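You operate a simulated robot arm through the tools that you are given. There is no shell and no other tool. Be economical: measure what you need, move in short steps, check, and stop when the job is done.

You run a simulated robot arm. Do the job below in one go: nothing can be reset, and whatever is moved stays where it is left.

TASK
Lift the spilt washers with the magnet and drop them in their tin.
Fine: rest the magnet across the tin, draw its knob up, push the knob home again and put the magnet back. Set down upright: magnet.

The check looks at the end state, three seconds after you hand in, the way a careful person would. Anything else that was tipped, shoved, dropped, spilled or broken makes it a failure.

THE ROBOT
A 7-joint arm with a two-finger parallel gripper, fixed in place. Base frame: the origin is at the foot of the arm, x ahead of it, y to its left, z up; the work surface is at about z = 0.8. Readings come in m, degrees, newtons and seconds.
With the tool pointing down near the work surface it reaches from about 0.34 to 0.78 m from the base axis. Its first joint turns from -166.0 to 166.0 degrees. Payload 3.91 kg.
The tool frame sits at the grasp point between the pads (the TCP): z along the fingers, y along the line on which they close. The tips reach 0.03 m beyond it. Largest opening 0.11 m; finger width 0.02, thickness 0.01; the body of the gripper, 0.048 by 0.112 m, starts 0.055 m behind the TCP.
Orientation is that of the tool frame in the base frame, as a unit quaternion [w, x, y, z]. With the fingers straight down and closing along the base's y, the tool's x points along the base's -x, its y along +y and its z along -z.

THE INTERFACE
- The arm moves only by the tool move_arm. Its argument "plan" is a list of rows, each a list of 7 numbers: the closure, from 0 (fully open) to 1 (shut), then the shift along the tool's x, y, z in m, then the turn, a rotation vector about the tool's x, y, z in rad. In form: [[hand, dx, dy, dz, wx, wy, wz], ...]. A call has 1 to 12 rows; each row shifts and turns the commanded pose from where the row before left it, along the tool's axes as they then stand. Rows are played at 5 a second. More than 0.05 m and 8.6 degrees between two rows, or a gripper value outside its range, and nothing of the call is played. Where a pose cannot be reached the arm comes as near as it can. A force on the tool above 50 N (or 10 N above the force at the start of the call, whichever is more), or a blocked arm, ends the call early, and 0.2 s more pass. Each finger travels about 0.153 m/s and halts on what it meets, pressing with about 23 N; the grip force reading is that of the motor and also rises with nothing between the fingers. The clock runs only during rows and for 0.2 s after the last one: add rows that do not move to give the fingers time. It gives the time, the measured TCP pose, the force on the tool (base axes), the opening and the grip force at its end, in the units of the frame above (readings bear some noise), with the torque about the TCP (base axes, N m) and any sound that the robot's microphone picked up.
- Cameras (640 x 400 px; columns grow to the right, rows downward): "scene" is fixed at [0.3952, 0.6548, 1.4183]; the picture's right is [-0.62, 0.79, 0.00], its down [0.62, 0.49, -0.62] and it looks along [-0.49, -0.38, -0.78] (base axes); focal length 222 px, centre (320, 200). "wrist" rides on the gripper at [0.077, 0.007, -0.114] in the tool frame; the picture's right is [-0.09, 1.00, 0.00], its down [-0.80, -0.07, -0.59] and it looks along [-0.59, -0.05, 0.80] (tool axes); focal length 270 px, centre (320, 200). There is no depth. A picture from a camera that has moved, and an enlarged one, comes with that camera's place and axes in the base frame and with its lens. The place of the scene camera against the robot may be out by one fixed shift of up to 0.018 m in any direction.
- grab_frame(camera): a new picture of that camera. The clock stands still meanwhile.
- lift_body(by): slides the trunk up (or, below 0, down) by that many m; the arm rides with it, the base frame stays. It gives what a move gives, with no picture.
- enlarge(camera, box): a new picture of the part [left, top, right, bottom] of that camera's present view, enlarged. The clock stands still meanwhile.
- job_done(): hands the job in; it is judged then, once.

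Go step by step. Nothing tells you positions but the pictures and the camera data: compare them with the known pose of the tool, close in by small moves and look again before you grip or let go. The budget is 120 turns and 84 pictures, counting those below and the enlarged ones. Unless the task says otherwise, let go and move clear before handing in, and close with one line.

The tools are called as name(argument=value, ...) on one line, values as JSON. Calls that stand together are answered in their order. move_arm: Moves the arm, as the interface text tells. Its arguments: {"type":"object","properties":{"plan":{"type":"array","items":{"type":"array","items":{"type":"number"}}}},"required":["plan"]} The other tools are called the same way: lift_body (by) slides the trunk up or down; grab_frame (camera) takes a picture; enlarge (camera, box) takes an enlarged picture of a part of a camera's view; job_done () hands the job in.

At the start:

```text
t: 0.0
tcp_pos: [0.0764, 0.4997, 1.1382]
orientation: [0.0, 0.0, 1.0, 0.001]
contact_force: [-0.5, -0.1, 0.3]
ft_torque: [0.0, 0.02, -0.04]
finger_gap: 0.11
gripper_force: 0.1
trunk travel left (down, up): [-0.55, 0.06]
```

scene: 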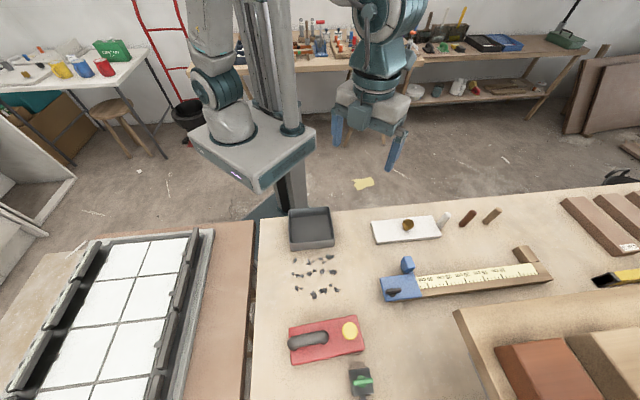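
wrist: 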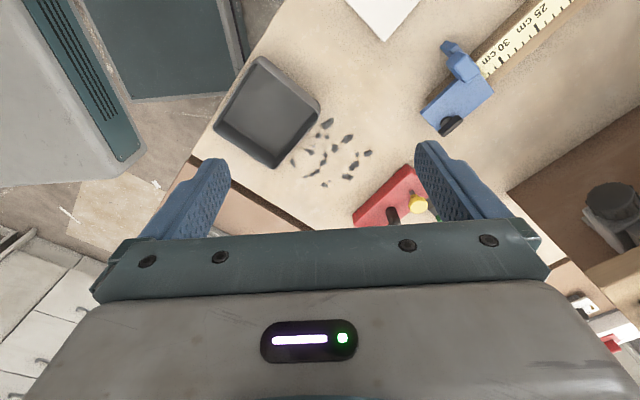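

I see the tin (grey tray) near (0.12, 0.40), the washers near (0.23, 0.52), and the red magnet with a grey handle and yellow knob near (0.33, 0.63). I'll look closer first.

enlarge(camera="scene", box=[260, 290, 400, 400])

enlarge(camera="scene", box=[260, 190, 400, 300])

enlarge(camera="wrist", box=[200, 40, 460, 240])

```text
3.64 times, centred on (330, 345) of scene
camera zoom: at [0.3952, 0.6548, 1.4183], right [-0.62, 0.79, 0.0], down [0.62, 0.49, -0.62], along [-0.49, -0.38, -0.78], focal length 809 px, centre (284, -327)
```

zoom: 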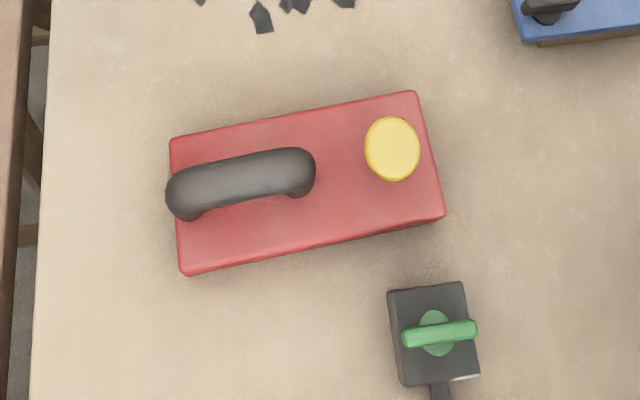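

```text
3.64 times, centred on (330, 245) of scene
camera zoom: at [0.3952, 0.6548, 1.4183], right [-0.62, 0.79, 0.0], down [0.62, 0.49, -0.62], along [-0.49, -0.38, -0.78], focal length 809 px, centre (284, 36)
```

zoom: 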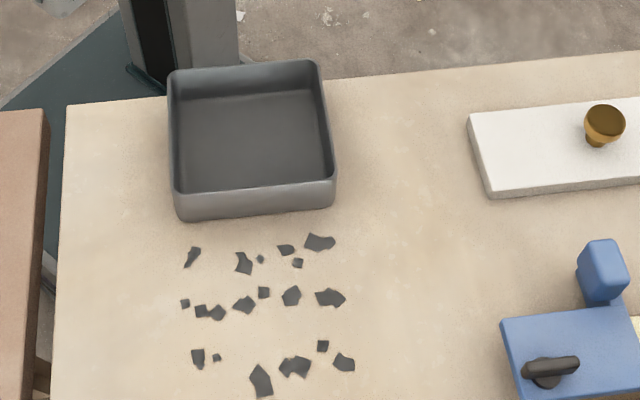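

```text
2.00 times, centred on (330, 140) of wrist
camera zoom: at [-0.001, 0.5057, 1.2517], right [0.09, 1.0, 0.0], down [0.8, -0.07, 0.59], along [0.59, -0.05, -0.8], focal length 541 px, centre (300, 320)
```

zoom: 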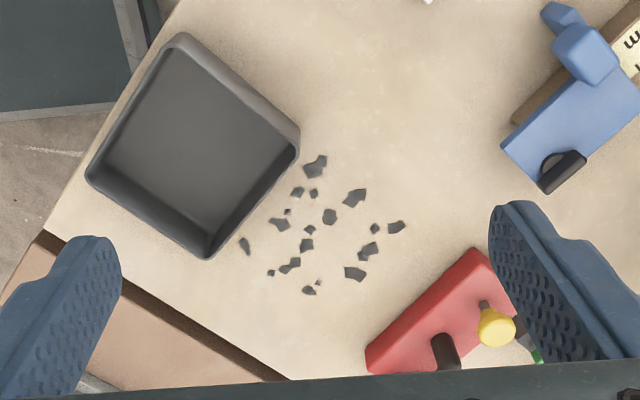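

The magnet is about 0.16 x 0.07 m, with its long axis near 138° and the handle on the far-x end. I'll move above it with the fingers turned to close across the handle, then look with the wrist camera.

move_arm(plan=[[0, -0.0362, 0.0172, 0.0197, 0, 0, 0], [0, -0.0362, 0.0172, 0.0197, 0, 0, 0], [0, -0.0362, 0.0172, 0.0197, 0, 0, 0], [0, -0.0362, 0.0172, 0.0197, 0, 0, 0], [0, -0.0362, 0.0172, 0.0197, 0, 0, 0], [0, -0.0362, 0.0172, 0.0197, 0, 0, 0], [0, -0.0362, 0.0172, 0.0197, 0, 0, 0], [0, 0, 0, 0, 0, 0, 0.147], [0, 0, 0, 0, 0, 0, 0.147], [0, 0, 0, 0, 0, 0, 0.147], [0, 0, 0, 0, 0, 0, 0.147], [0, 0, 0, 0, 0, 0, 0.147]])

grab_frame(camera="wrist")

grab_frame(camera="scene")

```text
t: 2.6
tcp_pos: [0.3298, 0.6199, 0.9989]
orientation: [0.0, 0.36, 0.933, 0.0]
contact_force: [0.5, 0.7, 0.3]
ft_torque: [0.01, -0.01, -0.02]
finger_gap: 0.1099
gripper_force: 0.0
trunk travel left (down, up): [-0.55, 0.06]
```

```text
78 pictures are left
camera wrist: at [0.2774, 0.676, 1.1135], right [0.73, 0.68, 0.0], down [0.55, -0.59, 0.59], along [0.4, -0.44, -0.8], focal length 270 px, centre (320, 200)
```

wrist: 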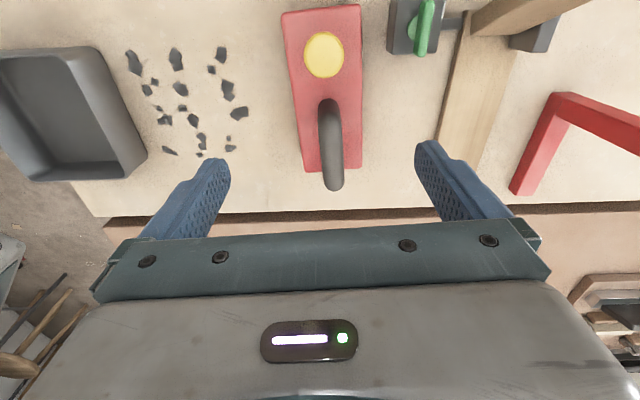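

```text
77 pictures are left
```

scene: 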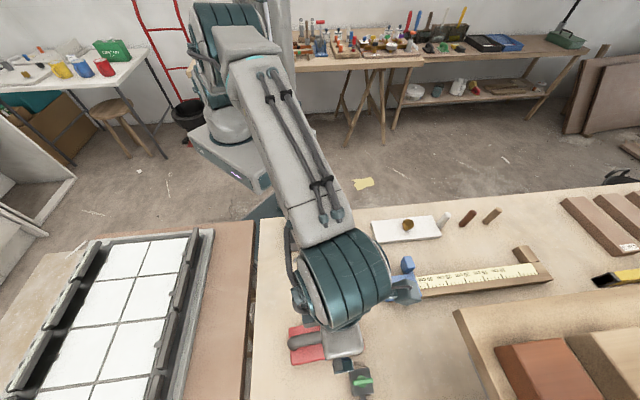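

From the wrist view the magnet's long axis runs along the tool's x and its centre sits about 8 mm to tool +y. I'll centre on the handle, come lower and look again to get heights from parallax.

move_arm(plan=[[0, -0.01, 0.004, 0.04, 0, 0, 0], [0, -0.01, 0.004, 0.04, 0, 0, 0]])

grab_frame(camera="wrist")

grab_frame(camera="scene")

```text
t: 3.2
tcp_pos: [0.3504, 0.6126, 0.9182]
orientation: [0.001, 0.359, 0.933, 0.0]
contact_force: [-0.1, 0.6, 0.2]
ft_torque: [0.01, 0.03, 0.01]
finger_gap: 0.11
gripper_force: 0.1
trunk travel left (down, up): [-0.55, 0.06]
```

```text
76 pictures are left
camera wrist: at [0.2978, 0.6679, 1.0325], right [0.73, 0.68, 0.0], down [0.55, -0.59, 0.59], along [0.4, -0.44, -0.8], focal length 270 px, centre (320, 200)
```

wrist: 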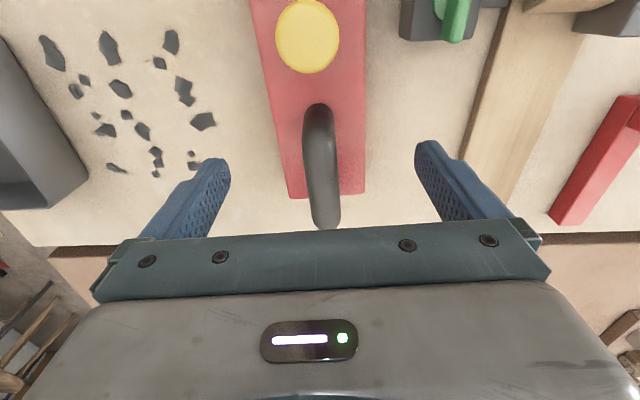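

```text
75 pictures are left
```

scene: 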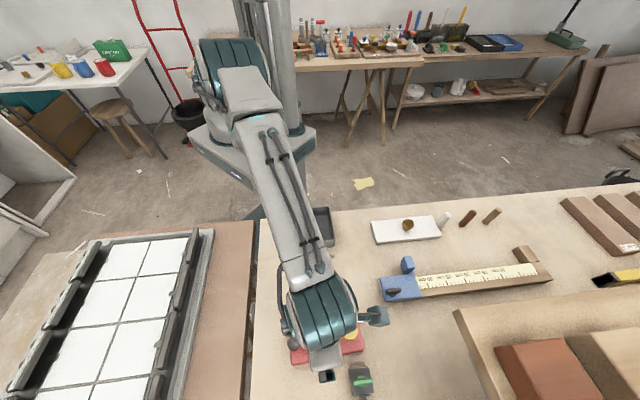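

I need finer pixels for height, so I'll enlarge the magnet in this view.

enlarge(camera="wrist", box=[230, 0, 390, 240])

enlarge(camera="scene", box=[260, 300, 400, 400])

```text
1.67 times, centred on (310, 120) of wrist
camera zoom: at [0.2978, 0.6679, 1.0325], right [0.73, 0.68, 0.0], down [0.55, -0.59, 0.59], along [0.4, -0.44, -0.8], focal length 450 px, centre (337, 333)
```

zoom: 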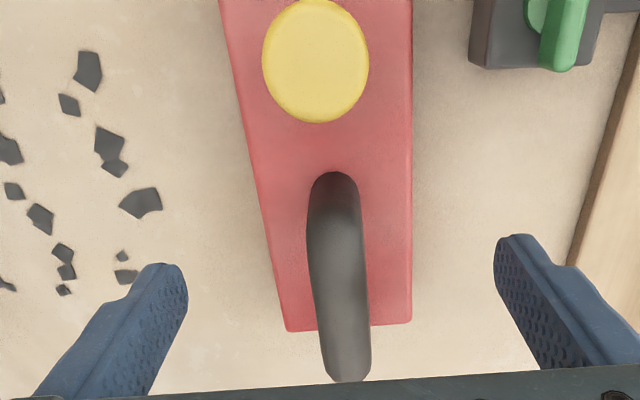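

```text
4.00 times, centred on (330, 350) of scene
camera zoom: at [0.3952, 0.6548, 1.4183], right [-0.62, 0.79, 0.0], down [0.62, 0.49, -0.62], along [-0.49, -0.38, -0.78], focal length 890 px, centre (280, -400)
```

zoom: 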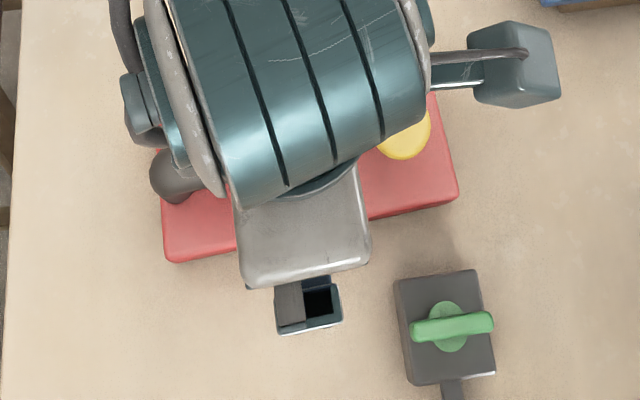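

The handle's inner leg lies right above the body's centre, at about x+0.010 in the tool frame, and it is about 22 mm wide. I'll shift there and descend with the fingers open, stopping above the magnet's top.

move_arm(plan=[[0, 0.01, 0.001, 0.01, 0, 0, -0.012], [0, 0, 0, 0.021, 0, 0, 0], [0, 0, 0, 0.021, 0, 0, 0], [0, 0, 0, 0, 0, 0, 0]])

grab_frame(camera="wrist")

enlarge(camera="scene", box=[260, 300, 400, 400])

```text
t: 4.2
tcp_pos: [0.3429, 0.6192, 0.8685]
orientation: [0.0, 0.354, 0.935, 0.0]
contact_force: [0.4, -1.1, 0.7]
ft_torque: [-0.03, -0.02, 0.01]
finger_gap: 0.1099
gripper_force: 0.1
trunk travel left (down, up): [-0.55, 0.06]
```

```text
72 pictures are left
camera wrist: at [0.2896, 0.6755, 0.9819], right [0.72, 0.69, 0.0], down [0.55, -0.58, 0.59], along [0.41, -0.43, -0.8], focal length 270 px, centre (320, 200)
```

wrist: 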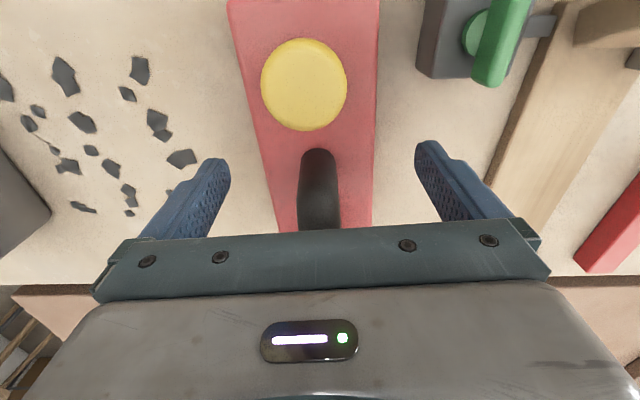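

```text
4.00 times, centred on (330, 350) of scene
camera zoom: at [0.3952, 0.6548, 1.4183], right [-0.62, 0.79, 0.0], down [0.62, 0.49, -0.62], along [-0.49, -0.38, -0.78], focal length 890 px, centre (280, -400)
```

zoom: 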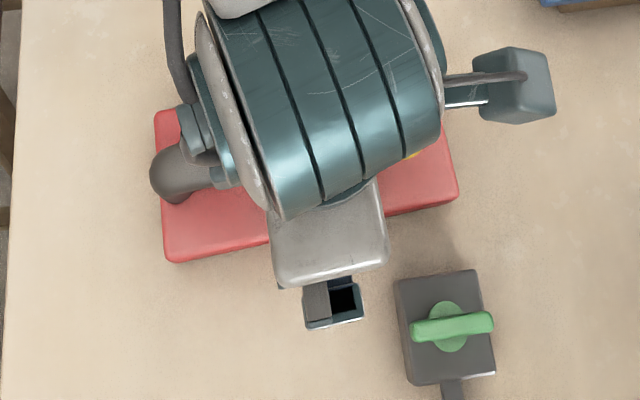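

The fingers straddle the handle leg and the tips are still a little above the body. I'll ease down to find the body's top.

move_arm(plan=[[0, 0, 0, 0.003, 0, 0, 0], [0, 0, 0, 0.003, 0, 0, 0], [0, 0, 0, 0, 0, 0, 0]])

enlarge(camera="wrist", box=[200, 120, 460, 240])

```text
t: 5.0
tcp_pos: [0.3427, 0.6203, 0.8614]
orientation: [0.0, 0.353, 0.935, 0.0]
contact_force: [-0.1, 0.3, 0.3]
ft_torque: [-0.02, -0.02, -0.03]
finger_gap: 0.1102
gripper_force: 0.1
trunk travel left (down, up): [-0.55, 0.06]
```

```text
2.46 times, centred on (330, 180) of wrist
camera zoom: at [0.2895, 0.6756, 0.9759], right [0.72, 0.69, 0.0], down [0.55, -0.58, 0.59], along [0.41, -0.43, -0.8], focal length 665 px, centre (295, 249)
```

zoom: 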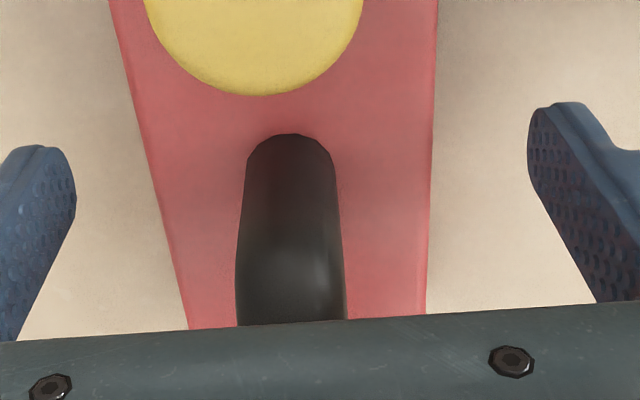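

With the fingers open they straddle the whole body, so I'll rise a little, part-close, and then feel for the top.

move_arm(plan=[[0, 0, 0, -0.008, 0, 0, 0], [0.58, 0, 0, 0, 0, 0, 0], [0.58, 0, 0, 0, 0, 0, 0], [0.58, 0, 0, 0, 0, 0, 0], [0.58, 0, 0, 0.003, 0, 0, 0], [0.58, 0, 0, 0.003, 0, 0, 0], [0.58, 0, 0, 0, 0, 0, 0]])

grab_frame(camera="wrist")

```text
t: 6.6
tcp_pos: [0.343, 0.6209, 0.8639]
orientation: [0.0, 0.354, 0.935, 0.001]
contact_force: [0.1, 0.8, 7.8]
ft_torque: [-0.15, 0.1, -0.06]
finger_gap: 0.046
gripper_force: 0.0
trunk travel left (down, up): [-0.55, 0.06]
```

```text
69 pictures are left
camera wrist: at [0.2894, 0.6752, 0.9792], right [0.73, 0.69, 0.0], down [0.55, -0.58, 0.59], along [0.41, -0.43, -0.8], focal length 270 px, centre (320, 200)
```

wrist: 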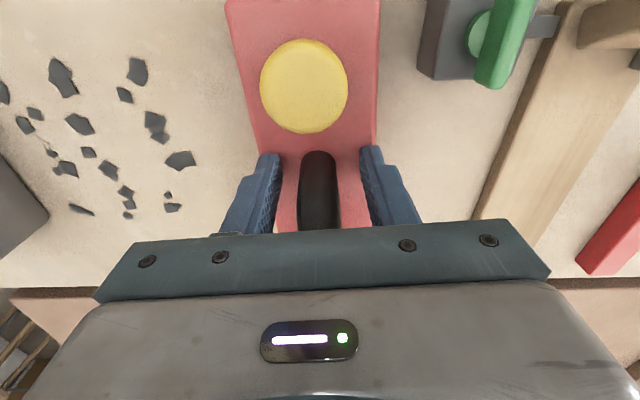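

Contact: the body's top is at z≈0.834 and the handle is centred between the fingers. I'll raise 2 mm and close.

move_arm(plan=[[0.58, 0, 0, -0.002, 0, 0, 0], [1, 0, 0, 0, 0, 0, 0], [1, 0, 0, 0, 0, 0, 0], [1, 0, 0, 0, 0, 0, 0], [1, 0, 0, 0, 0, 0, 0]])

grab_frame(camera="wrist")

```text
t: 7.8
tcp_pos: [0.3427, 0.6192, 0.8661]
orientation: [0.0, 0.353, 0.936, 0.0]
contact_force: [-1.3, -2.8, -1.5]
ft_torque: [0.11, -0.04, -0.04]
finger_gap: 0.0218
gripper_force: 22.5
trunk travel left (down, up): [-0.55, 0.06]
```

```text
68 pictures are left
camera wrist: at [0.2893, 0.6751, 0.9793], right [0.73, 0.69, 0.0], down [0.55, -0.58, 0.59], along [0.41, -0.43, -0.8], focal length 270 px, centre (320, 200)
```

wrist: 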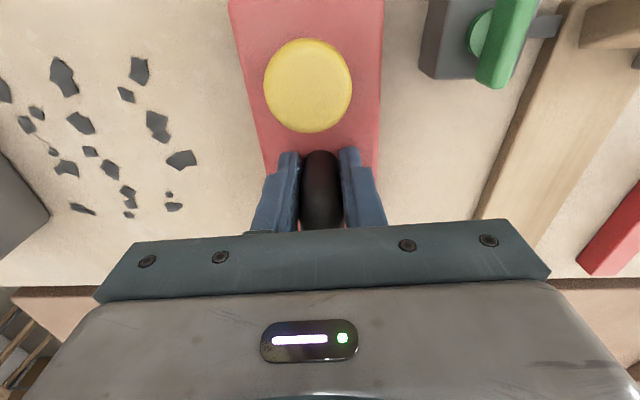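

Gripped at 21.8 mm, with the home pose noted as TCP (0.343, 0.619, 0.866). I'll lift it and look.

move_arm(plan=[[1, 0, 0, -0.01, 0, 0, 0], [1, 0, 0, -0.02, 0, 0, 0], [1, 0, 0, -0.03, 0, 0, 0], [1, 0, 0, 0, 0, 0, 0]])

grab_frame(camera="wrist")

enlarge(camera="scene", box=[240, 260, 420, 400])

```text
t: 8.8
tcp_pos: [0.3435, 0.6213, 0.9253]
orientation: [0.0, 0.354, 0.935, 0.0]
contact_force: [0.2, -0.2, -12.6]
ft_torque: [0.04, 0.01, -0.01]
finger_gap: 0.0216
gripper_force: 23.0
trunk travel left (down, up): [-0.55, 0.06]
```

```text
67 pictures are left
camera wrist: at [0.2909, 0.6765, 1.0384], right [0.72, 0.69, 0.0], down [0.55, -0.58, 0.6], along [0.41, -0.43, -0.8], focal length 270 px, centre (320, 200)
```

wrist: 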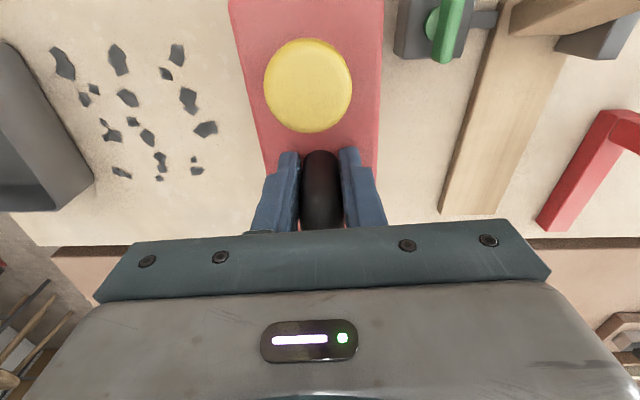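

```text
2.86 times, centred on (330, 330) of scene
camera zoom: at [0.3952, 0.6548, 1.4183], right [-0.62, 0.79, 0.0], down [0.62, 0.49, -0.62], along [-0.49, -0.38, -0.78], focal length 636 px, centre (291, -171)
```

zoom: 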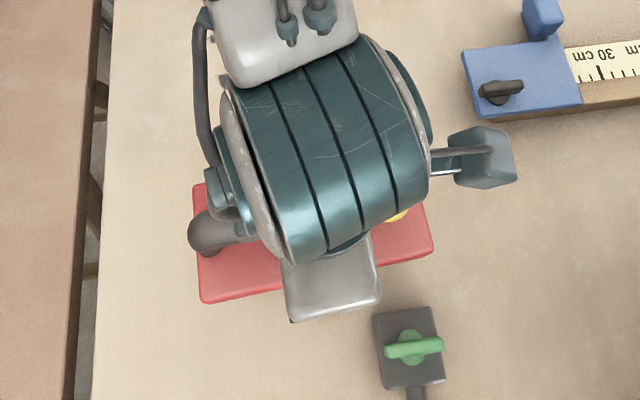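

Balanced lift (about 1.3 kg). In the tool frame the washers span x −0.058…0.060 and y −0.212…−0.100, so two presses are enough. I'll move to y −0.128 for the first and lower to just above them.

move_arm(plan=[[1, 0, -0.032, 0, 0, 0, 0], [1, 0, -0.032, 0, 0, 0, 0], [1, 0, -0.032, 0, 0, 0, 0], [1, 0, -0.032, 0, 0, 0, 0], [1, 0, 0, 0.02, 0, 0, 0], [1, 0, 0, 0.02, 0, 0, 0], [1, 0, 0, 0.008, 0, 0, 0], [1, 0, 0, 0, 0, 0, 0]])

grab_frame(camera="wrist")

enlarge(camera="scene", box=[240, 200, 420, 340])

```text
t: 10.6
tcp_pos: [0.2586, 0.5248, 0.8767]
orientation: [-0.001, 0.353, 0.935, -0.001]
contact_force: [0.3, -0.1, -12.6]
ft_torque: [0.02, 0.04, 0.02]
finger_gap: 0.0218
gripper_force: 23.0
trunk travel left (down, up): [-0.55, 0.06]
```

```text
65 pictures are left
camera wrist: at [0.205, 0.5799, 0.9913], right [0.73, 0.69, 0.0], down [0.55, -0.58, 0.59], along [0.41, -0.43, -0.8], focal length 270 px, centre (320, 200)
```

wrist: 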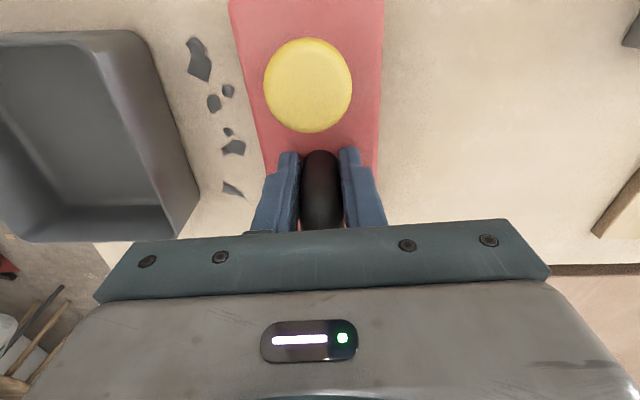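

```text
2.86 times, centred on (330, 270) of scene
camera zoom: at [0.3952, 0.6548, 1.4183], right [-0.62, 0.79, 0.0], down [0.62, 0.49, -0.62], along [-0.49, -0.38, -0.78], focal length 636 px, centre (291, 0)
```

zoom: 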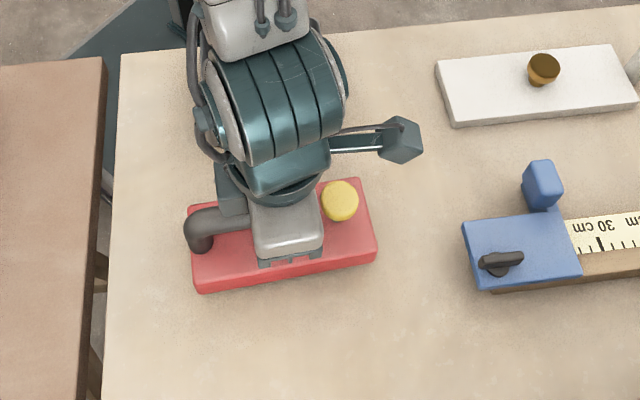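

Position looks right: only the leftmost column remains for the second press. I'll lower gently onto the washers.

move_arm(plan=[[1, 0, 0, 0.003, 0, 0, 0], [1, 0, 0, 0.003, 0, 0, 0], [1, 0, 0, 0.002, 0, 0, 0], [1, 0, 0, 0, 0, 0, 0], [1, 0, 0, 0, 0, 0, 0]])

grab_frame(camera="wrist")

```text
t: 11.8
tcp_pos: [0.2582, 0.5243, 0.8686]
orientation: [0.0, 0.354, 0.935, 0.0]
contact_force: [-0.7, 0.3, -11.2]
ft_torque: [0.02, 0.02, -0.02]
finger_gap: 0.0222
gripper_force: 22.6
trunk travel left (down, up): [-0.55, 0.06]
```

```text
63 pictures are left
camera wrist: at [0.205, 0.5799, 0.9831], right [0.72, 0.69, 0.0], down [0.55, -0.58, 0.59], along [0.41, -0.43, -0.8], focal length 270 px, centre (320, 200)
```

wrist: 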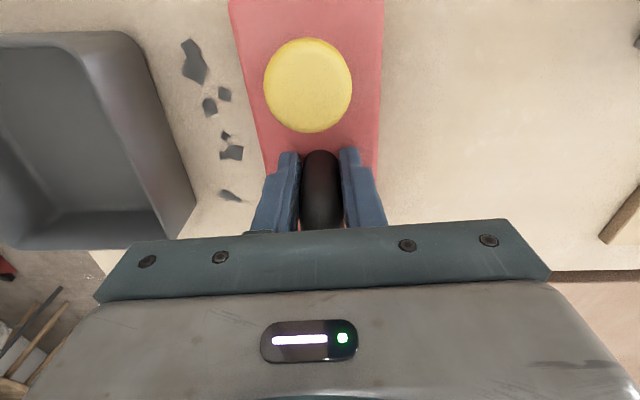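

Almost touching. I'll go 2 mm lower, then lift 30 mm and see whether the washers came along.

move_arm(plan=[[1, 0, 0, 0.001, 0, 0, 0], [1, 0, 0, 0.001, 0, 0, 0], [1, 0, 0, 0, 0, 0, 0], [1, 0, 0, 0, 0, 0, 0]])

move_arm(plan=[[1, 0, 0, -0.005, 0, 0, 0], [1, 0, 0, -0.015, 0, 0, 0], [1, 0, 0, -0.02, 0, 0, 0], [1, 0, 0, 0, 0, 0, 0]])

enlarge(camera="scene", box=[240, 200, 420, 340])

grab_frame(camera="wrist")

```text
t: 12.8
tcp_pos: [0.2597, 0.5257, 0.8677]
orientation: [0.0, 0.354, 0.935, 0.0]
contact_force: [0.1, 0.4, -11.6]
ft_torque: [0.01, 0.05, -0.02]
finger_gap: 0.0219
gripper_force: 22.5
trunk travel left (down, up): [-0.55, 0.06]
```

```text
t: 13.8
tcp_pos: [0.2581, 0.5255, 0.9068]
orientation: [-0.001, 0.353, 0.936, 0.0]
contact_force: [0.1, -0.3, -13.0]
ft_torque: [0.03, -0.02, 0.04]
finger_gap: 0.0218
gripper_force: 23.0
trunk travel left (down, up): [-0.55, 0.06]
```

```text
2.86 times, centred on (330, 270) of scene
camera zoom: at [0.3952, 0.6548, 1.4183], right [-0.62, 0.79, 0.0], down [0.62, 0.49, -0.62], along [-0.49, -0.38, -0.78], focal length 636 px, centre (291, 0)
```

zoom: 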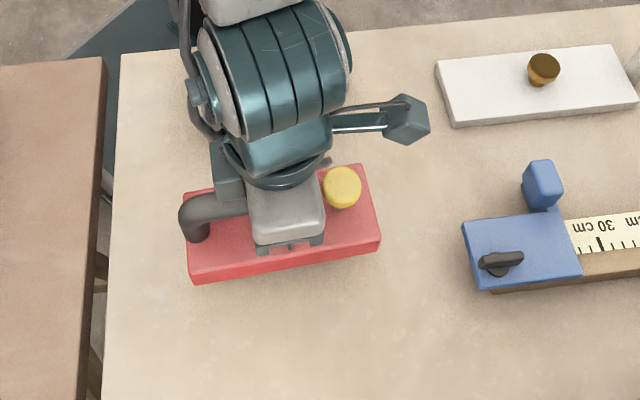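

```text
61 pictures are left
camera wrist: at [0.2051, 0.5799, 1.0212], right [0.73, 0.69, 0.0], down [0.55, -0.58, 0.6], along [0.41, -0.43, -0.8], focal length 270 px, centre (320, 200)
```

wrist: 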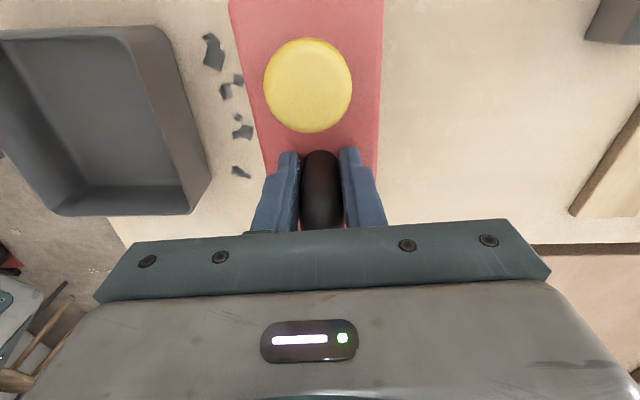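

The washers under it seem to have lifted. I'll enlarge to place the remaining ones relative to the tin's edge before the second press.

enlarge(camera="wrist", box=[100, 0, 300, 220])

```text
1.82 times, centred on (200, 110) of wrist
camera zoom: at [0.2051, 0.5799, 1.0212], right [0.73, 0.69, 0.0], down [0.55, -0.58, 0.6], along [0.41, -0.43, -0.8], focal length 491 px, centre (538, 364)
```

zoom: 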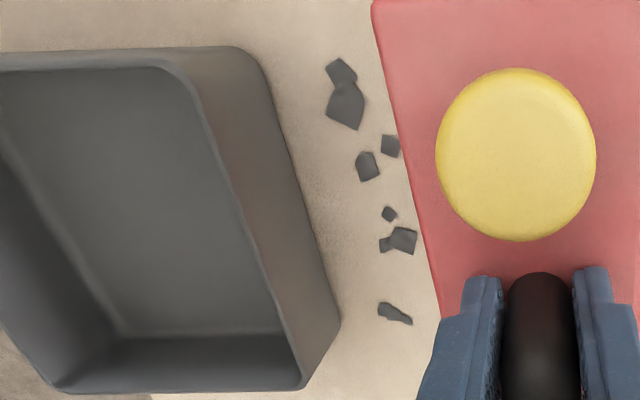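

The tin's base edge is at y −0.105 and the leftmost washer at −0.088. A −0.058 shift covers them with about 11 mm to spare from the tin.

move_arm(plan=[[1, 0, -0.029, 0, 0, 0, 0], [1, 0, -0.029, 0, 0, 0, 0], [1, 0, 0, 0, 0, 0, 0], [1, 0, 0, 0.015, 0, 0, 0], [1, 0, 0, 0.015, 0, 0, 0], [1, 0, 0, 0.005, 0, 0, 0], [1, 0, 0, 0, 0, 0, 0]])

enlarge(camera="wrist", box=[100, 0, 300, 220])

```text
t: 15.4
tcp_pos: [0.2193, 0.4813, 0.8729]
orientation: [-0.001, 0.354, 0.935, -0.001]
contact_force: [0.6, 0.1, -12.0]
ft_torque: [0.03, 0.03, 0.0]
finger_gap: 0.0221
gripper_force: 23.1
trunk travel left (down, up): [-0.55, 0.06]
```

```text
1.82 times, centred on (200, 110) of wrist
camera zoom: at [0.1665, 0.5365, 0.9863], right [0.73, 0.69, 0.0], down [0.55, -0.58, 0.59], along [0.41, -0.43, -0.8], focal length 491 px, centre (538, 364)
```

zoom: 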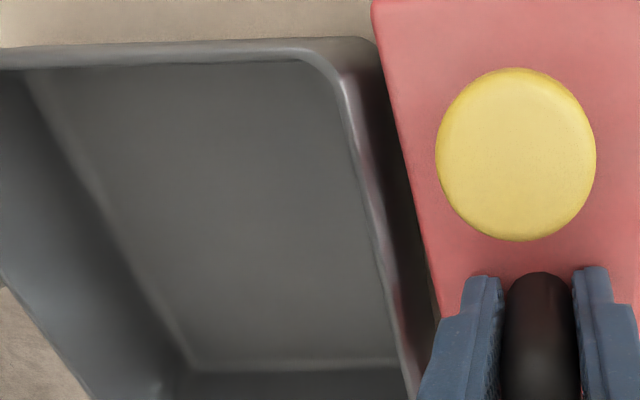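

Clear of the tin. I'll lower the last millimetres, then lift straight up.

move_arm(plan=[[1, 0, 0, 0.003, 0, 0, 0], [1, 0, 0, 0.002, 0, 0, 0], [1, 0, 0, 0.001, 0, 0, 0], [1, 0, 0, 0, 0, 0, 0], [1, 0, 0, 0, 0, 0, 0]])

move_arm(plan=[[1, 0, 0, -0.005, 0, 0, 0], [1, 0, 0, -0.025, 0, 0, 0], [1, 0, 0, -0.04, 0, 0, 0], [1, 0, 0, -0.04, 0, 0, 0], [1, 0, 0, 0, 0, 0, 0]])

grab_frame(camera="wrist")

enlarge(camera="scene", box=[240, 180, 420, 320])

```text
t: 16.6
tcp_pos: [0.2206, 0.4807, 0.8657]
orientation: [0.0, 0.354, 0.935, -0.001]
contact_force: [1.0, -0.6, -12.6]
ft_torque: [0.06, 0.04, -0.03]
finger_gap: 0.0221
gripper_force: 23.0
trunk travel left (down, up): [-0.55, 0.06]
```

```text
t: 17.8
tcp_pos: [0.2201, 0.4814, 0.9765]
orientation: [-0.001, 0.354, 0.935, 0.0]
contact_force: [0.2, -0.5, -12.5]
ft_torque: [0.0, 0.03, -0.04]
finger_gap: 0.022
gripper_force: 22.7
trunk travel left (down, up): [-0.55, 0.06]
```

```text
58 pictures are left
camera wrist: at [0.1671, 0.5359, 1.09], right [0.73, 0.69, 0.0], down [0.55, -0.58, 0.6], along [0.41, -0.43, -0.8], focal length 270 px, centre (320, 200)
```

wrist: 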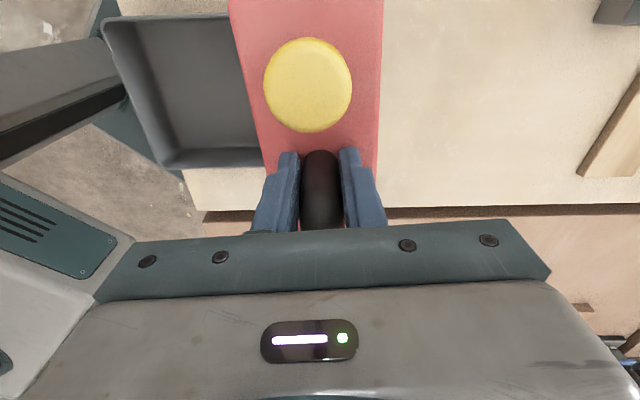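

```text
2.86 times, centred on (330, 250) of scene
camera zoom: at [0.3952, 0.6548, 1.4183], right [-0.62, 0.79, 0.0], down [0.62, 0.49, -0.62], along [-0.49, -0.38, -0.78], focal length 636 px, centre (291, 57)
```

zoom: 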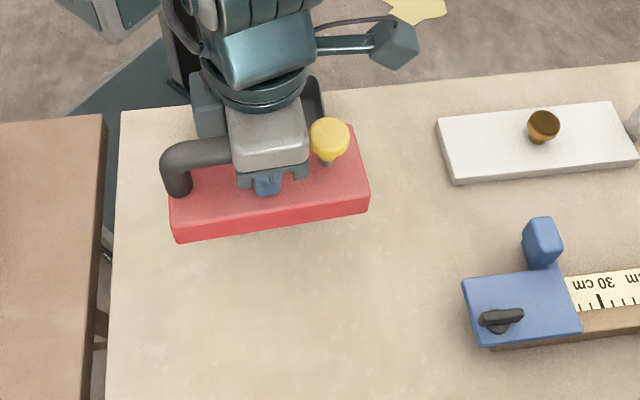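

No stray washers in sight. Before crossing, I'll back off 70 mm in tool y for a full view of the tin and the cleared patch, so I can centre precisely.

move_arm(plan=[[1, 0, 0.035, 0, 0, 0, 0], [1, 0, 0.035, 0, 0, 0, 0], [1, 0, 0, 0, 0, 0, 0]])

enlarge(camera="wrist", box=[0, 0, 260, 200])

enlarge(camera="scene", box=[240, 180, 420, 320])

```text
t: 18.6
tcp_pos: [0.268, 0.5329, 0.9755]
orientation: [-0.001, 0.353, 0.936, -0.001]
contact_force: [-0.8, 0.3, -12.1]
ft_torque: [0.02, 0.07, 0.01]
finger_gap: 0.022
gripper_force: 23.1
trunk travel left (down, up): [-0.55, 0.06]
```

```text
2.00 times, centred on (130, 100) of wrist
camera zoom: at [0.2137, 0.5884, 1.0899], right [0.72, 0.69, 0.0], down [0.55, -0.58, 0.59], along [0.41, -0.43, -0.8], focal length 541 px, centre (700, 400)
```

zoom: 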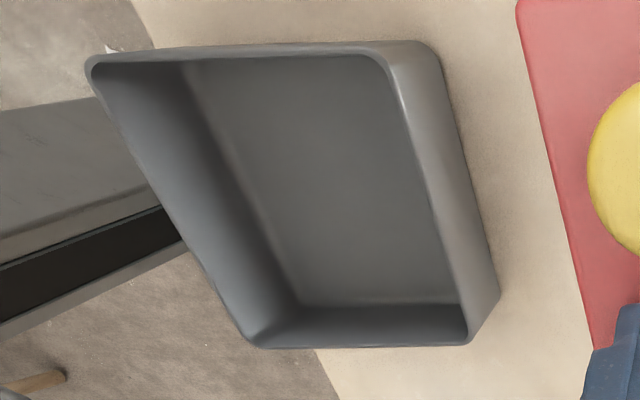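

```text
2.86 times, centred on (330, 250) of scene
camera zoom: at [0.3952, 0.6548, 1.4183], right [-0.62, 0.79, 0.0], down [0.62, 0.49, -0.62], along [-0.49, -0.38, -0.78], focal length 636 px, centre (291, 57)
```

zoom: 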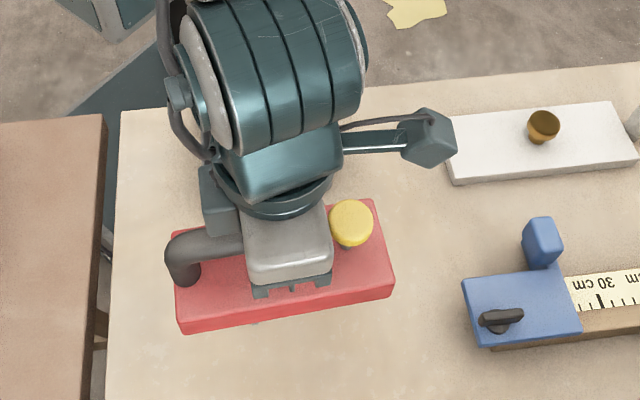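

The rim is at about z 0.85, and the tin is centred at tool (0.013, −0.174) and turned about 0.08 rad. I'll move over its centre at this height, then turn to align.

move_arm(plan=[[1, 0.0025, -0.0436, 0, 0, 0, 0], [1, 0.0025, -0.0436, 0, 0, 0, 0], [1, 0.0025, -0.0436, 0, 0, 0, 0], [1, 0.0025, -0.0436, 0, 0, 0, 0], [1, 0, 0, 0, 0, 0, 0.08], [1, 0, 0, 0, 0, 0, 0]])

grab_frame(camera="wrist")

enlarge(camera="scene", box=[240, 160, 420, 320])

```text
t: 20.0
tcp_pos: [0.1437, 0.4101, 0.9769]
orientation: [0.0, 0.391, 0.92, 0.0]
contact_force: [0.3, 0.0, -12.4]
ft_torque: [0.05, 0.02, -0.01]
finger_gap: 0.022
gripper_force: 22.8
trunk travel left (down, up): [-0.55, 0.06]
```

```text
54 pictures are left
camera wrist: at [0.0944, 0.4683, 1.0908], right [0.78, 0.63, 0.0], down [0.51, -0.63, 0.59], along [0.37, -0.46, -0.8], focal length 270 px, centre (320, 200)
```

wrist: 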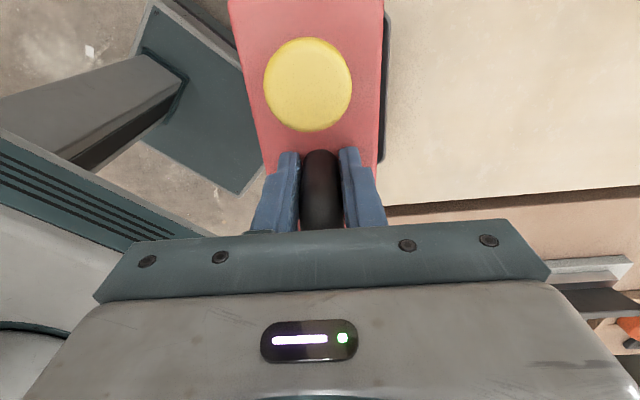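

```text
2.50 times, centred on (330, 240) of scene
camera zoom: at [0.3952, 0.6548, 1.4183], right [-0.62, 0.79, 0.0], down [0.62, 0.49, -0.62], along [-0.49, -0.38, -0.78], focal length 556 px, centre (295, 100)
```

zoom: 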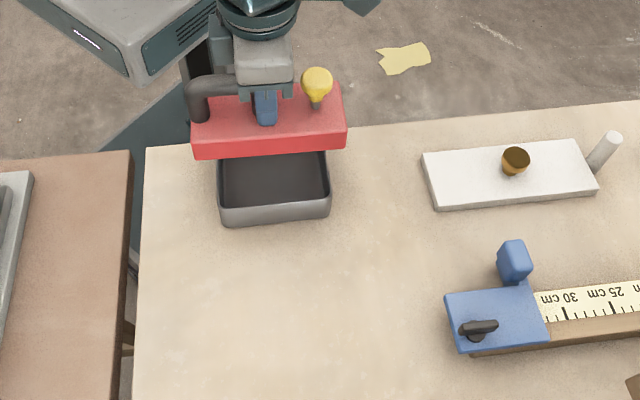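

The table is clear of washers and the magnet is centred and aligned over the tin. I'll lower it to just above the rim.

move_arm(plan=[[1, 0, 0, 0.02, 0, 0, 0], [1, 0, 0, 0.02, 0, 0, 0], [1, 0, 0, 0.01, 0, 0, 0], [1, 0, 0, 0.004, 0, 0, 0], [1, 0, 0, 0, 0, 0, 0]])

enlarge(camera="scene", box=[270, 170, 370, 260])

grab_frame(camera="wrist")

```text
t: 21.2
tcp_pos: [0.1433, 0.4093, 0.9223]
orientation: [0.0, 0.391, 0.921, 0.001]
contact_force: [0.6, -0.2, -13.2]
ft_torque: [0.03, 0.01, -0.01]
finger_gap: 0.0218
gripper_force: 22.5
trunk travel left (down, up): [-0.55, 0.06]
```

```text
4.44 times, centred on (320, 215) of scene
camera zoom: at [0.3952, 0.6548, 1.4183], right [-0.62, 0.79, 0.0], down [0.62, 0.49, -0.62], along [-0.49, -0.38, -0.78], focal length 989 px, centre (320, 133)
```

zoom: 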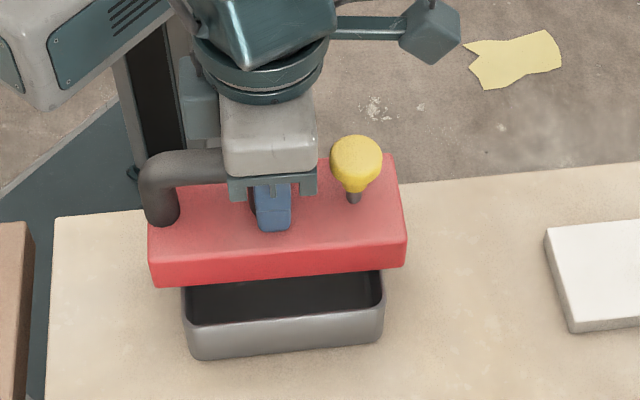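

```text
51 pictures are left
camera wrist: at [0.0947, 0.4687, 1.0366], right [0.78, 0.63, 0.0], down [0.51, -0.62, 0.59], along [0.37, -0.46, -0.8], focal length 270 px, centre (320, 200)
```

wrist: 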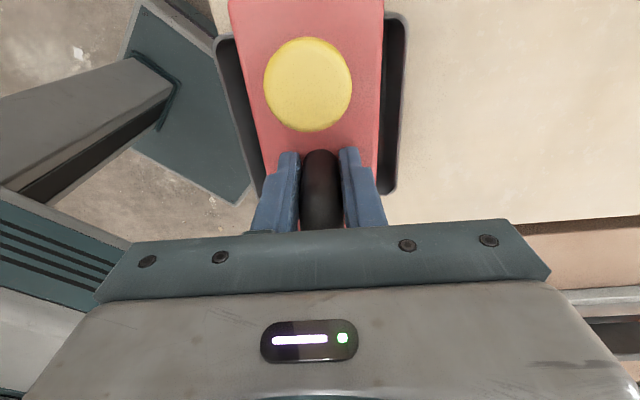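

Nicely centred on the rim both ways. I'll lower in 1–2 mm steps until the force shows it resting.

move_arm(plan=[[1, 0, 0, 0.002, 0, 0, 0], [1, 0, 0, 0.002, 0, 0, 0], [1, 0, 0, 0, 0, 0, 0]])

```text
t: 22.0
tcp_pos: [0.1449, 0.4098, 0.9181]
orientation: [-0.001, 0.39, 0.921, -0.001]
contact_force: [0.0, -0.3, -12.5]
ft_torque: [0.04, 0.07, -0.04]
finger_gap: 0.0222
gripper_force: 23.6
trunk travel left (down, up): [-0.55, 0.06]
```

move_arm(plan=[[1, 0, 0, 0.001, 0, 0, 0], [1, 0, 0, 0.001, 0, 0, 0], [1, 0, 0, 0, 0, 0, 0]])

enlarge(camera="scene", box=[270, 170, 370, 260])

```text
t: 22.8
tcp_pos: [0.1434, 0.4097, 0.9168]
orientation: [0.0, 0.39, 0.921, -0.001]
contact_force: [0.6, -0.3, -11.6]
ft_torque: [0.01, 0.06, -0.03]
finger_gap: 0.0221
gripper_force: 23.0
trunk travel left (down, up): [-0.55, 0.06]
```

```text
4.44 times, centred on (320, 215) of scene
camera zoom: at [0.3952, 0.6548, 1.4183], right [-0.62, 0.79, 0.0], down [0.62, 0.49, -0.62], along [-0.49, -0.38, -0.78], focal length 989 px, centre (320, 133)
```

zoom: 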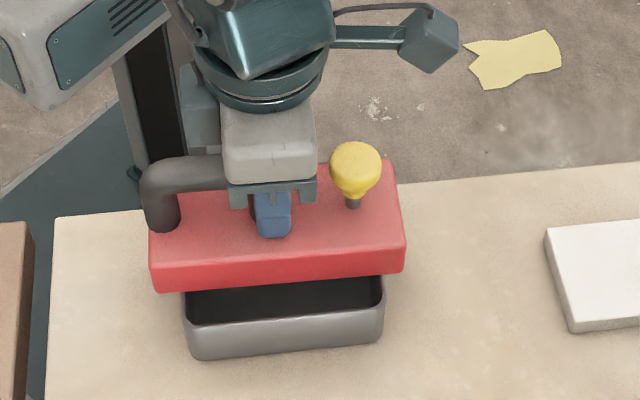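

Not in contact yet; continuing down in 1 mm steps.

move_arm(plan=[[1, 0, 0, 0.001, 0, 0, 0], [1, 0, 0, 0.001, 0, 0, 0], [1, 0, 0, 0, 0, 0, 0]])

move_arm(plan=[[1, 0, 0, 0.001, 0, 0, 0], [1, 0, 0, 0.001, 0, 0, 0], [1, 0, 0, 0, 0, 0, 0]])

enlarge(camera="scene", box=[270, 170, 370, 260])

```text
t: 23.6
tcp_pos: [0.144, 0.4097, 0.9148]
orientation: [0.0, 0.39, 0.921, 0.001]
contact_force: [0.3, 0.8, 3.4]
ft_torque: [-0.6, -0.26, 0.0]
finger_gap: 0.0217
gripper_force: 23.0
trunk travel left (down, up): [-0.55, 0.06]
```

```text
t: 24.4
tcp_pos: [0.1437, 0.4096, 0.9141]
orientation: [0.0, 0.391, 0.92, 0.003]
contact_force: [1.5, 3.6, 39.2]
ft_torque: [-1.03, 0.43, 0.18]
finger_gap: 0.0219
gripper_force: 23.2
trunk travel left (down, up): [-0.55, 0.06]
```

```text
4.44 times, centred on (320, 215) of scene
camera zoom: at [0.3952, 0.6548, 1.4183], right [-0.62, 0.79, 0.0], down [0.62, 0.49, -0.62], along [-0.49, -0.38, -0.78], focal length 989 px, centre (320, 133)
```

zoom: 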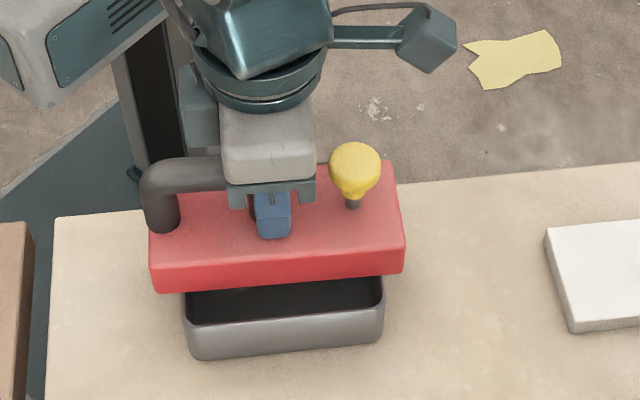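

It rests on the rim (TCP z ≈ 0.9145). I'll ease the pressure off and open the fingers.

move_arm(plan=[[1, 0, 0, -0.0018, 0, 0, 0], [1, 0, 0, 0, 0, 0, 0]])

move_arm(plan=[[0.6, 0, 0, 0, 0, 0, 0], [0.6, 0, 0, 0, 0, 0, 0], [0.6, 0, 0, -0.01, 0, 0, 0], [0.6, 0, 0, -0.03, 0, 0, 0], [0.6, 0, 0, -0.03, 0, 0, 0], [0.6, 0, 0, 0, 0, 0, 0]])

grab_frame(camera="wrist")

enlarge(camera="scene", box=[270, 170, 370, 260])

```text
t: 25.0
tcp_pos: [0.1424, 0.4092, 0.9143]
orientation: [-0.001, 0.392, 0.92, 0.002]
contact_force: [3.3, 7.9, 24.1]
ft_torque: [0.58, 0.54, 0.01]
finger_gap: 0.022
gripper_force: 23.4
trunk travel left (down, up): [-0.55, 0.06]
```

```text
t: 26.4
tcp_pos: [0.1437, 0.4087, 0.9853]
orientation: [0.0, 0.391, 0.92, 0.0]
contact_force: [-0.5, -0.5, 0.1]
ft_torque: [0.01, -0.01, -0.01]
finger_gap: 0.0442
gripper_force: 0.1
trunk travel left (down, up): [-0.55, 0.06]
```

```text
48 pictures are left
camera wrist: at [0.0949, 0.4678, 1.0992], right [0.78, 0.63, 0.0], down [0.51, -0.62, 0.59], along [0.37, -0.46, -0.8], focal length 270 px, centre (320, 200)
```

wrist: 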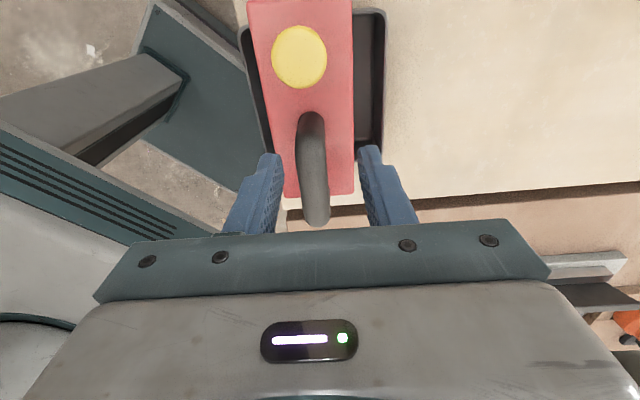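

```text
4.44 times, centred on (320, 215) of scene
camera zoom: at [0.3952, 0.6548, 1.4183], right [-0.62, 0.79, 0.0], down [0.62, 0.49, -0.62], along [-0.49, -0.38, -0.78], focal length 989 px, centre (320, 133)
```

zoom: 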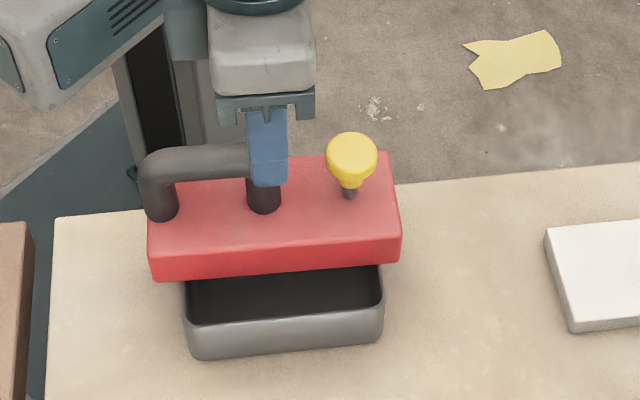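

The magnet sits across the tin (it settled about 6 mm back on release, still well over it). Next I'll move over the knob, at tool (+0.052, −0.007), and look again.

move_arm(plan=[[0.45, 0.026, -0.0035, 0, 0, 0, 0], [0.45, 0.026, -0.0035, 0, 0, 0, 0], [0.45, 0, 0, 0.02, 0, 0, 0], [0.45, 0, 0, 0, 0, 0, 0]])

grab_frame(camera="wrist")

enlarge(camera="scene", box=[270, 170, 370, 260])

```text
t: 27.4
tcp_pos: [0.1036, 0.442, 0.9645]
orientation: [-0.001, 0.391, 0.92, 0.0]
contact_force: [-0.1, 0.4, 0.0]
ft_torque: [0.0, 0.02, -0.02]
finger_gap: 0.0607
gripper_force: 0.0
trunk travel left (down, up): [-0.55, 0.06]
```

```text
46 pictures are left
camera wrist: at [0.0539, 0.5006, 1.0787], right [0.78, 0.63, 0.0], down [0.51, -0.63, 0.59], along [0.37, -0.46, -0.8], focal length 270 px, centre (320, 200)
```

wrist: 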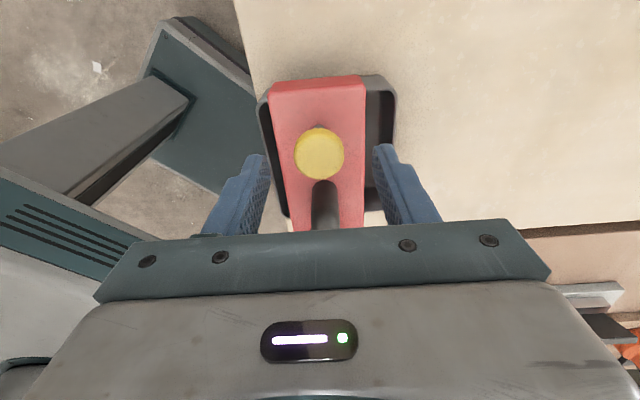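

```text
4.44 times, centred on (320, 215) of scene
camera zoom: at [0.3952, 0.6548, 1.4183], right [-0.62, 0.79, 0.0], down [0.62, 0.49, -0.62], along [-0.49, -0.38, -0.78], focal length 989 px, centre (320, 133)
```

zoom: 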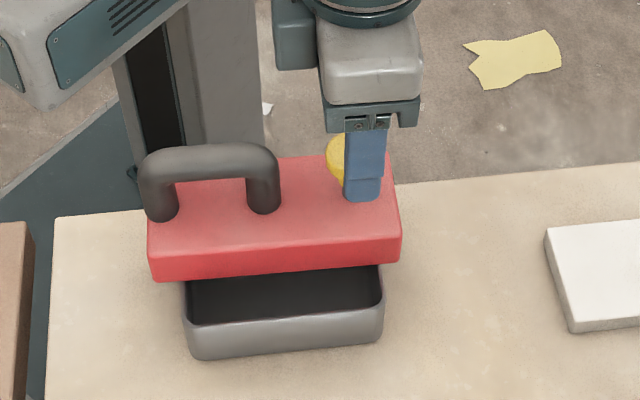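

The knob's top is at z ≈ 0.925, 32 mm wide, and centred under the tool. I'll descend around it, keeping the tips about 4 mm above the body.

move_arm(plan=[[0.45, 0, 0, 0.02, 0, 0, 0], [0.45, 0, 0, 0.02, 0, 0, 0], [0.45, 0, 0, 0.007, 0, 0, 0], [0.45, 0, 0, 0, 0, 0, 0]])

grab_frame(camera="wrist")

enlarge(camera="scene", box=[270, 170, 370, 260])

```text
t: 28.4
tcp_pos: [0.1021, 0.4417, 0.9174]
orientation: [0.0, 0.39, 0.921, 0.001]
contact_force: [0.0, 0.1, 0.5]
ft_torque: [-0.01, 0.01, 0.03]
finger_gap: 0.0603
gripper_force: 0.0
trunk travel left (down, up): [-0.55, 0.06]
```

```text
44 pictures are left
camera wrist: at [0.0535, 0.5009, 1.0315], right [0.78, 0.63, 0.0], down [0.51, -0.63, 0.59], along [0.37, -0.46, -0.8], focal length 270 px, centre (320, 200)
```

wrist: 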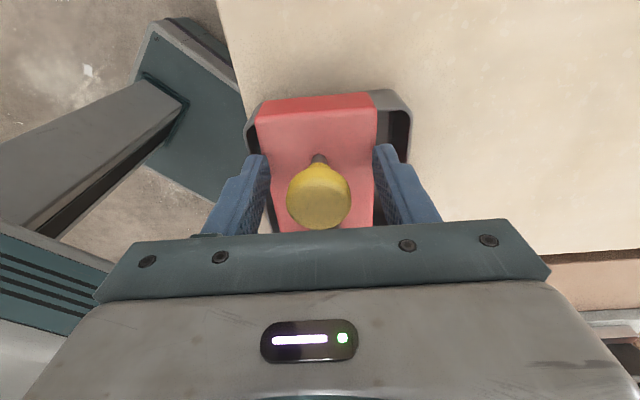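

```text
4.44 times, centred on (320, 215) of scene
camera zoom: at [0.3952, 0.6548, 1.4183], right [-0.62, 0.79, 0.0], down [0.62, 0.49, -0.62], along [-0.49, -0.38, -0.78], focal length 989 px, centre (320, 133)
```

zoom: 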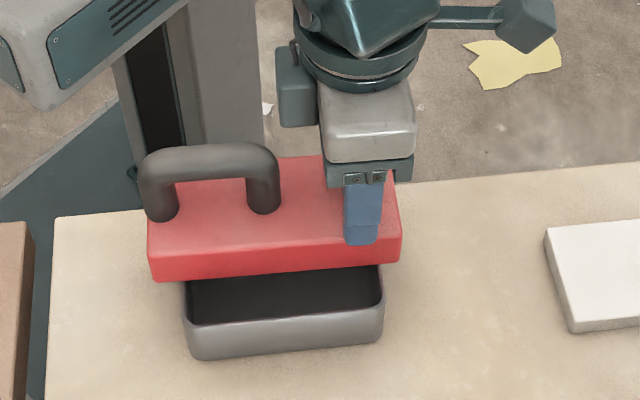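

Centred on the knob. I'll close on it.

move_arm(plan=[[0.65, 0, 0, 0, 0, 0, 0], [0.8, 0, 0, 0, 0, 0, 0], [1, 0, 0, 0, 0, 0, 0], [1, 0, 0, 0, 0, 0, 0], [1, 0, 0, 0, 0, 0, 0]])

grab_frame(camera="wrist")

```text
t: 29.6
tcp_pos: [0.1018, 0.4414, 0.9168]
orientation: [-0.001, 0.39, 0.921, 0.001]
contact_force: [-1.1, -0.2, -0.8]
ft_torque: [0.01, 0.01, -0.04]
finger_gap: 0.0305
gripper_force: 22.9
trunk travel left (down, up): [-0.55, 0.06]
```

```text
42 pictures are left
camera wrist: at [0.0533, 0.5008, 1.0317], right [0.78, 0.63, 0.0], down [0.51, -0.63, 0.59], along [0.37, -0.46, -0.8], focal length 270 px, centre (320, 200)
```

wrist: 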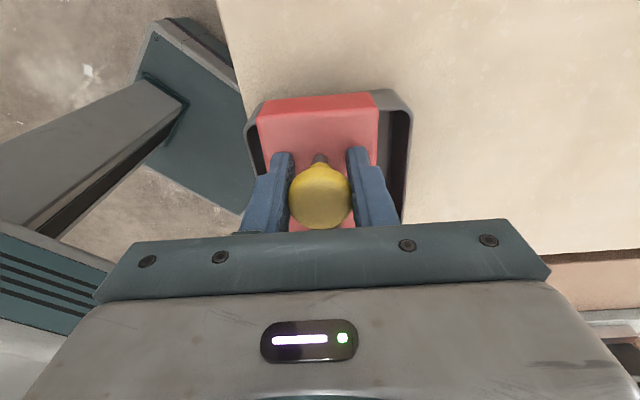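

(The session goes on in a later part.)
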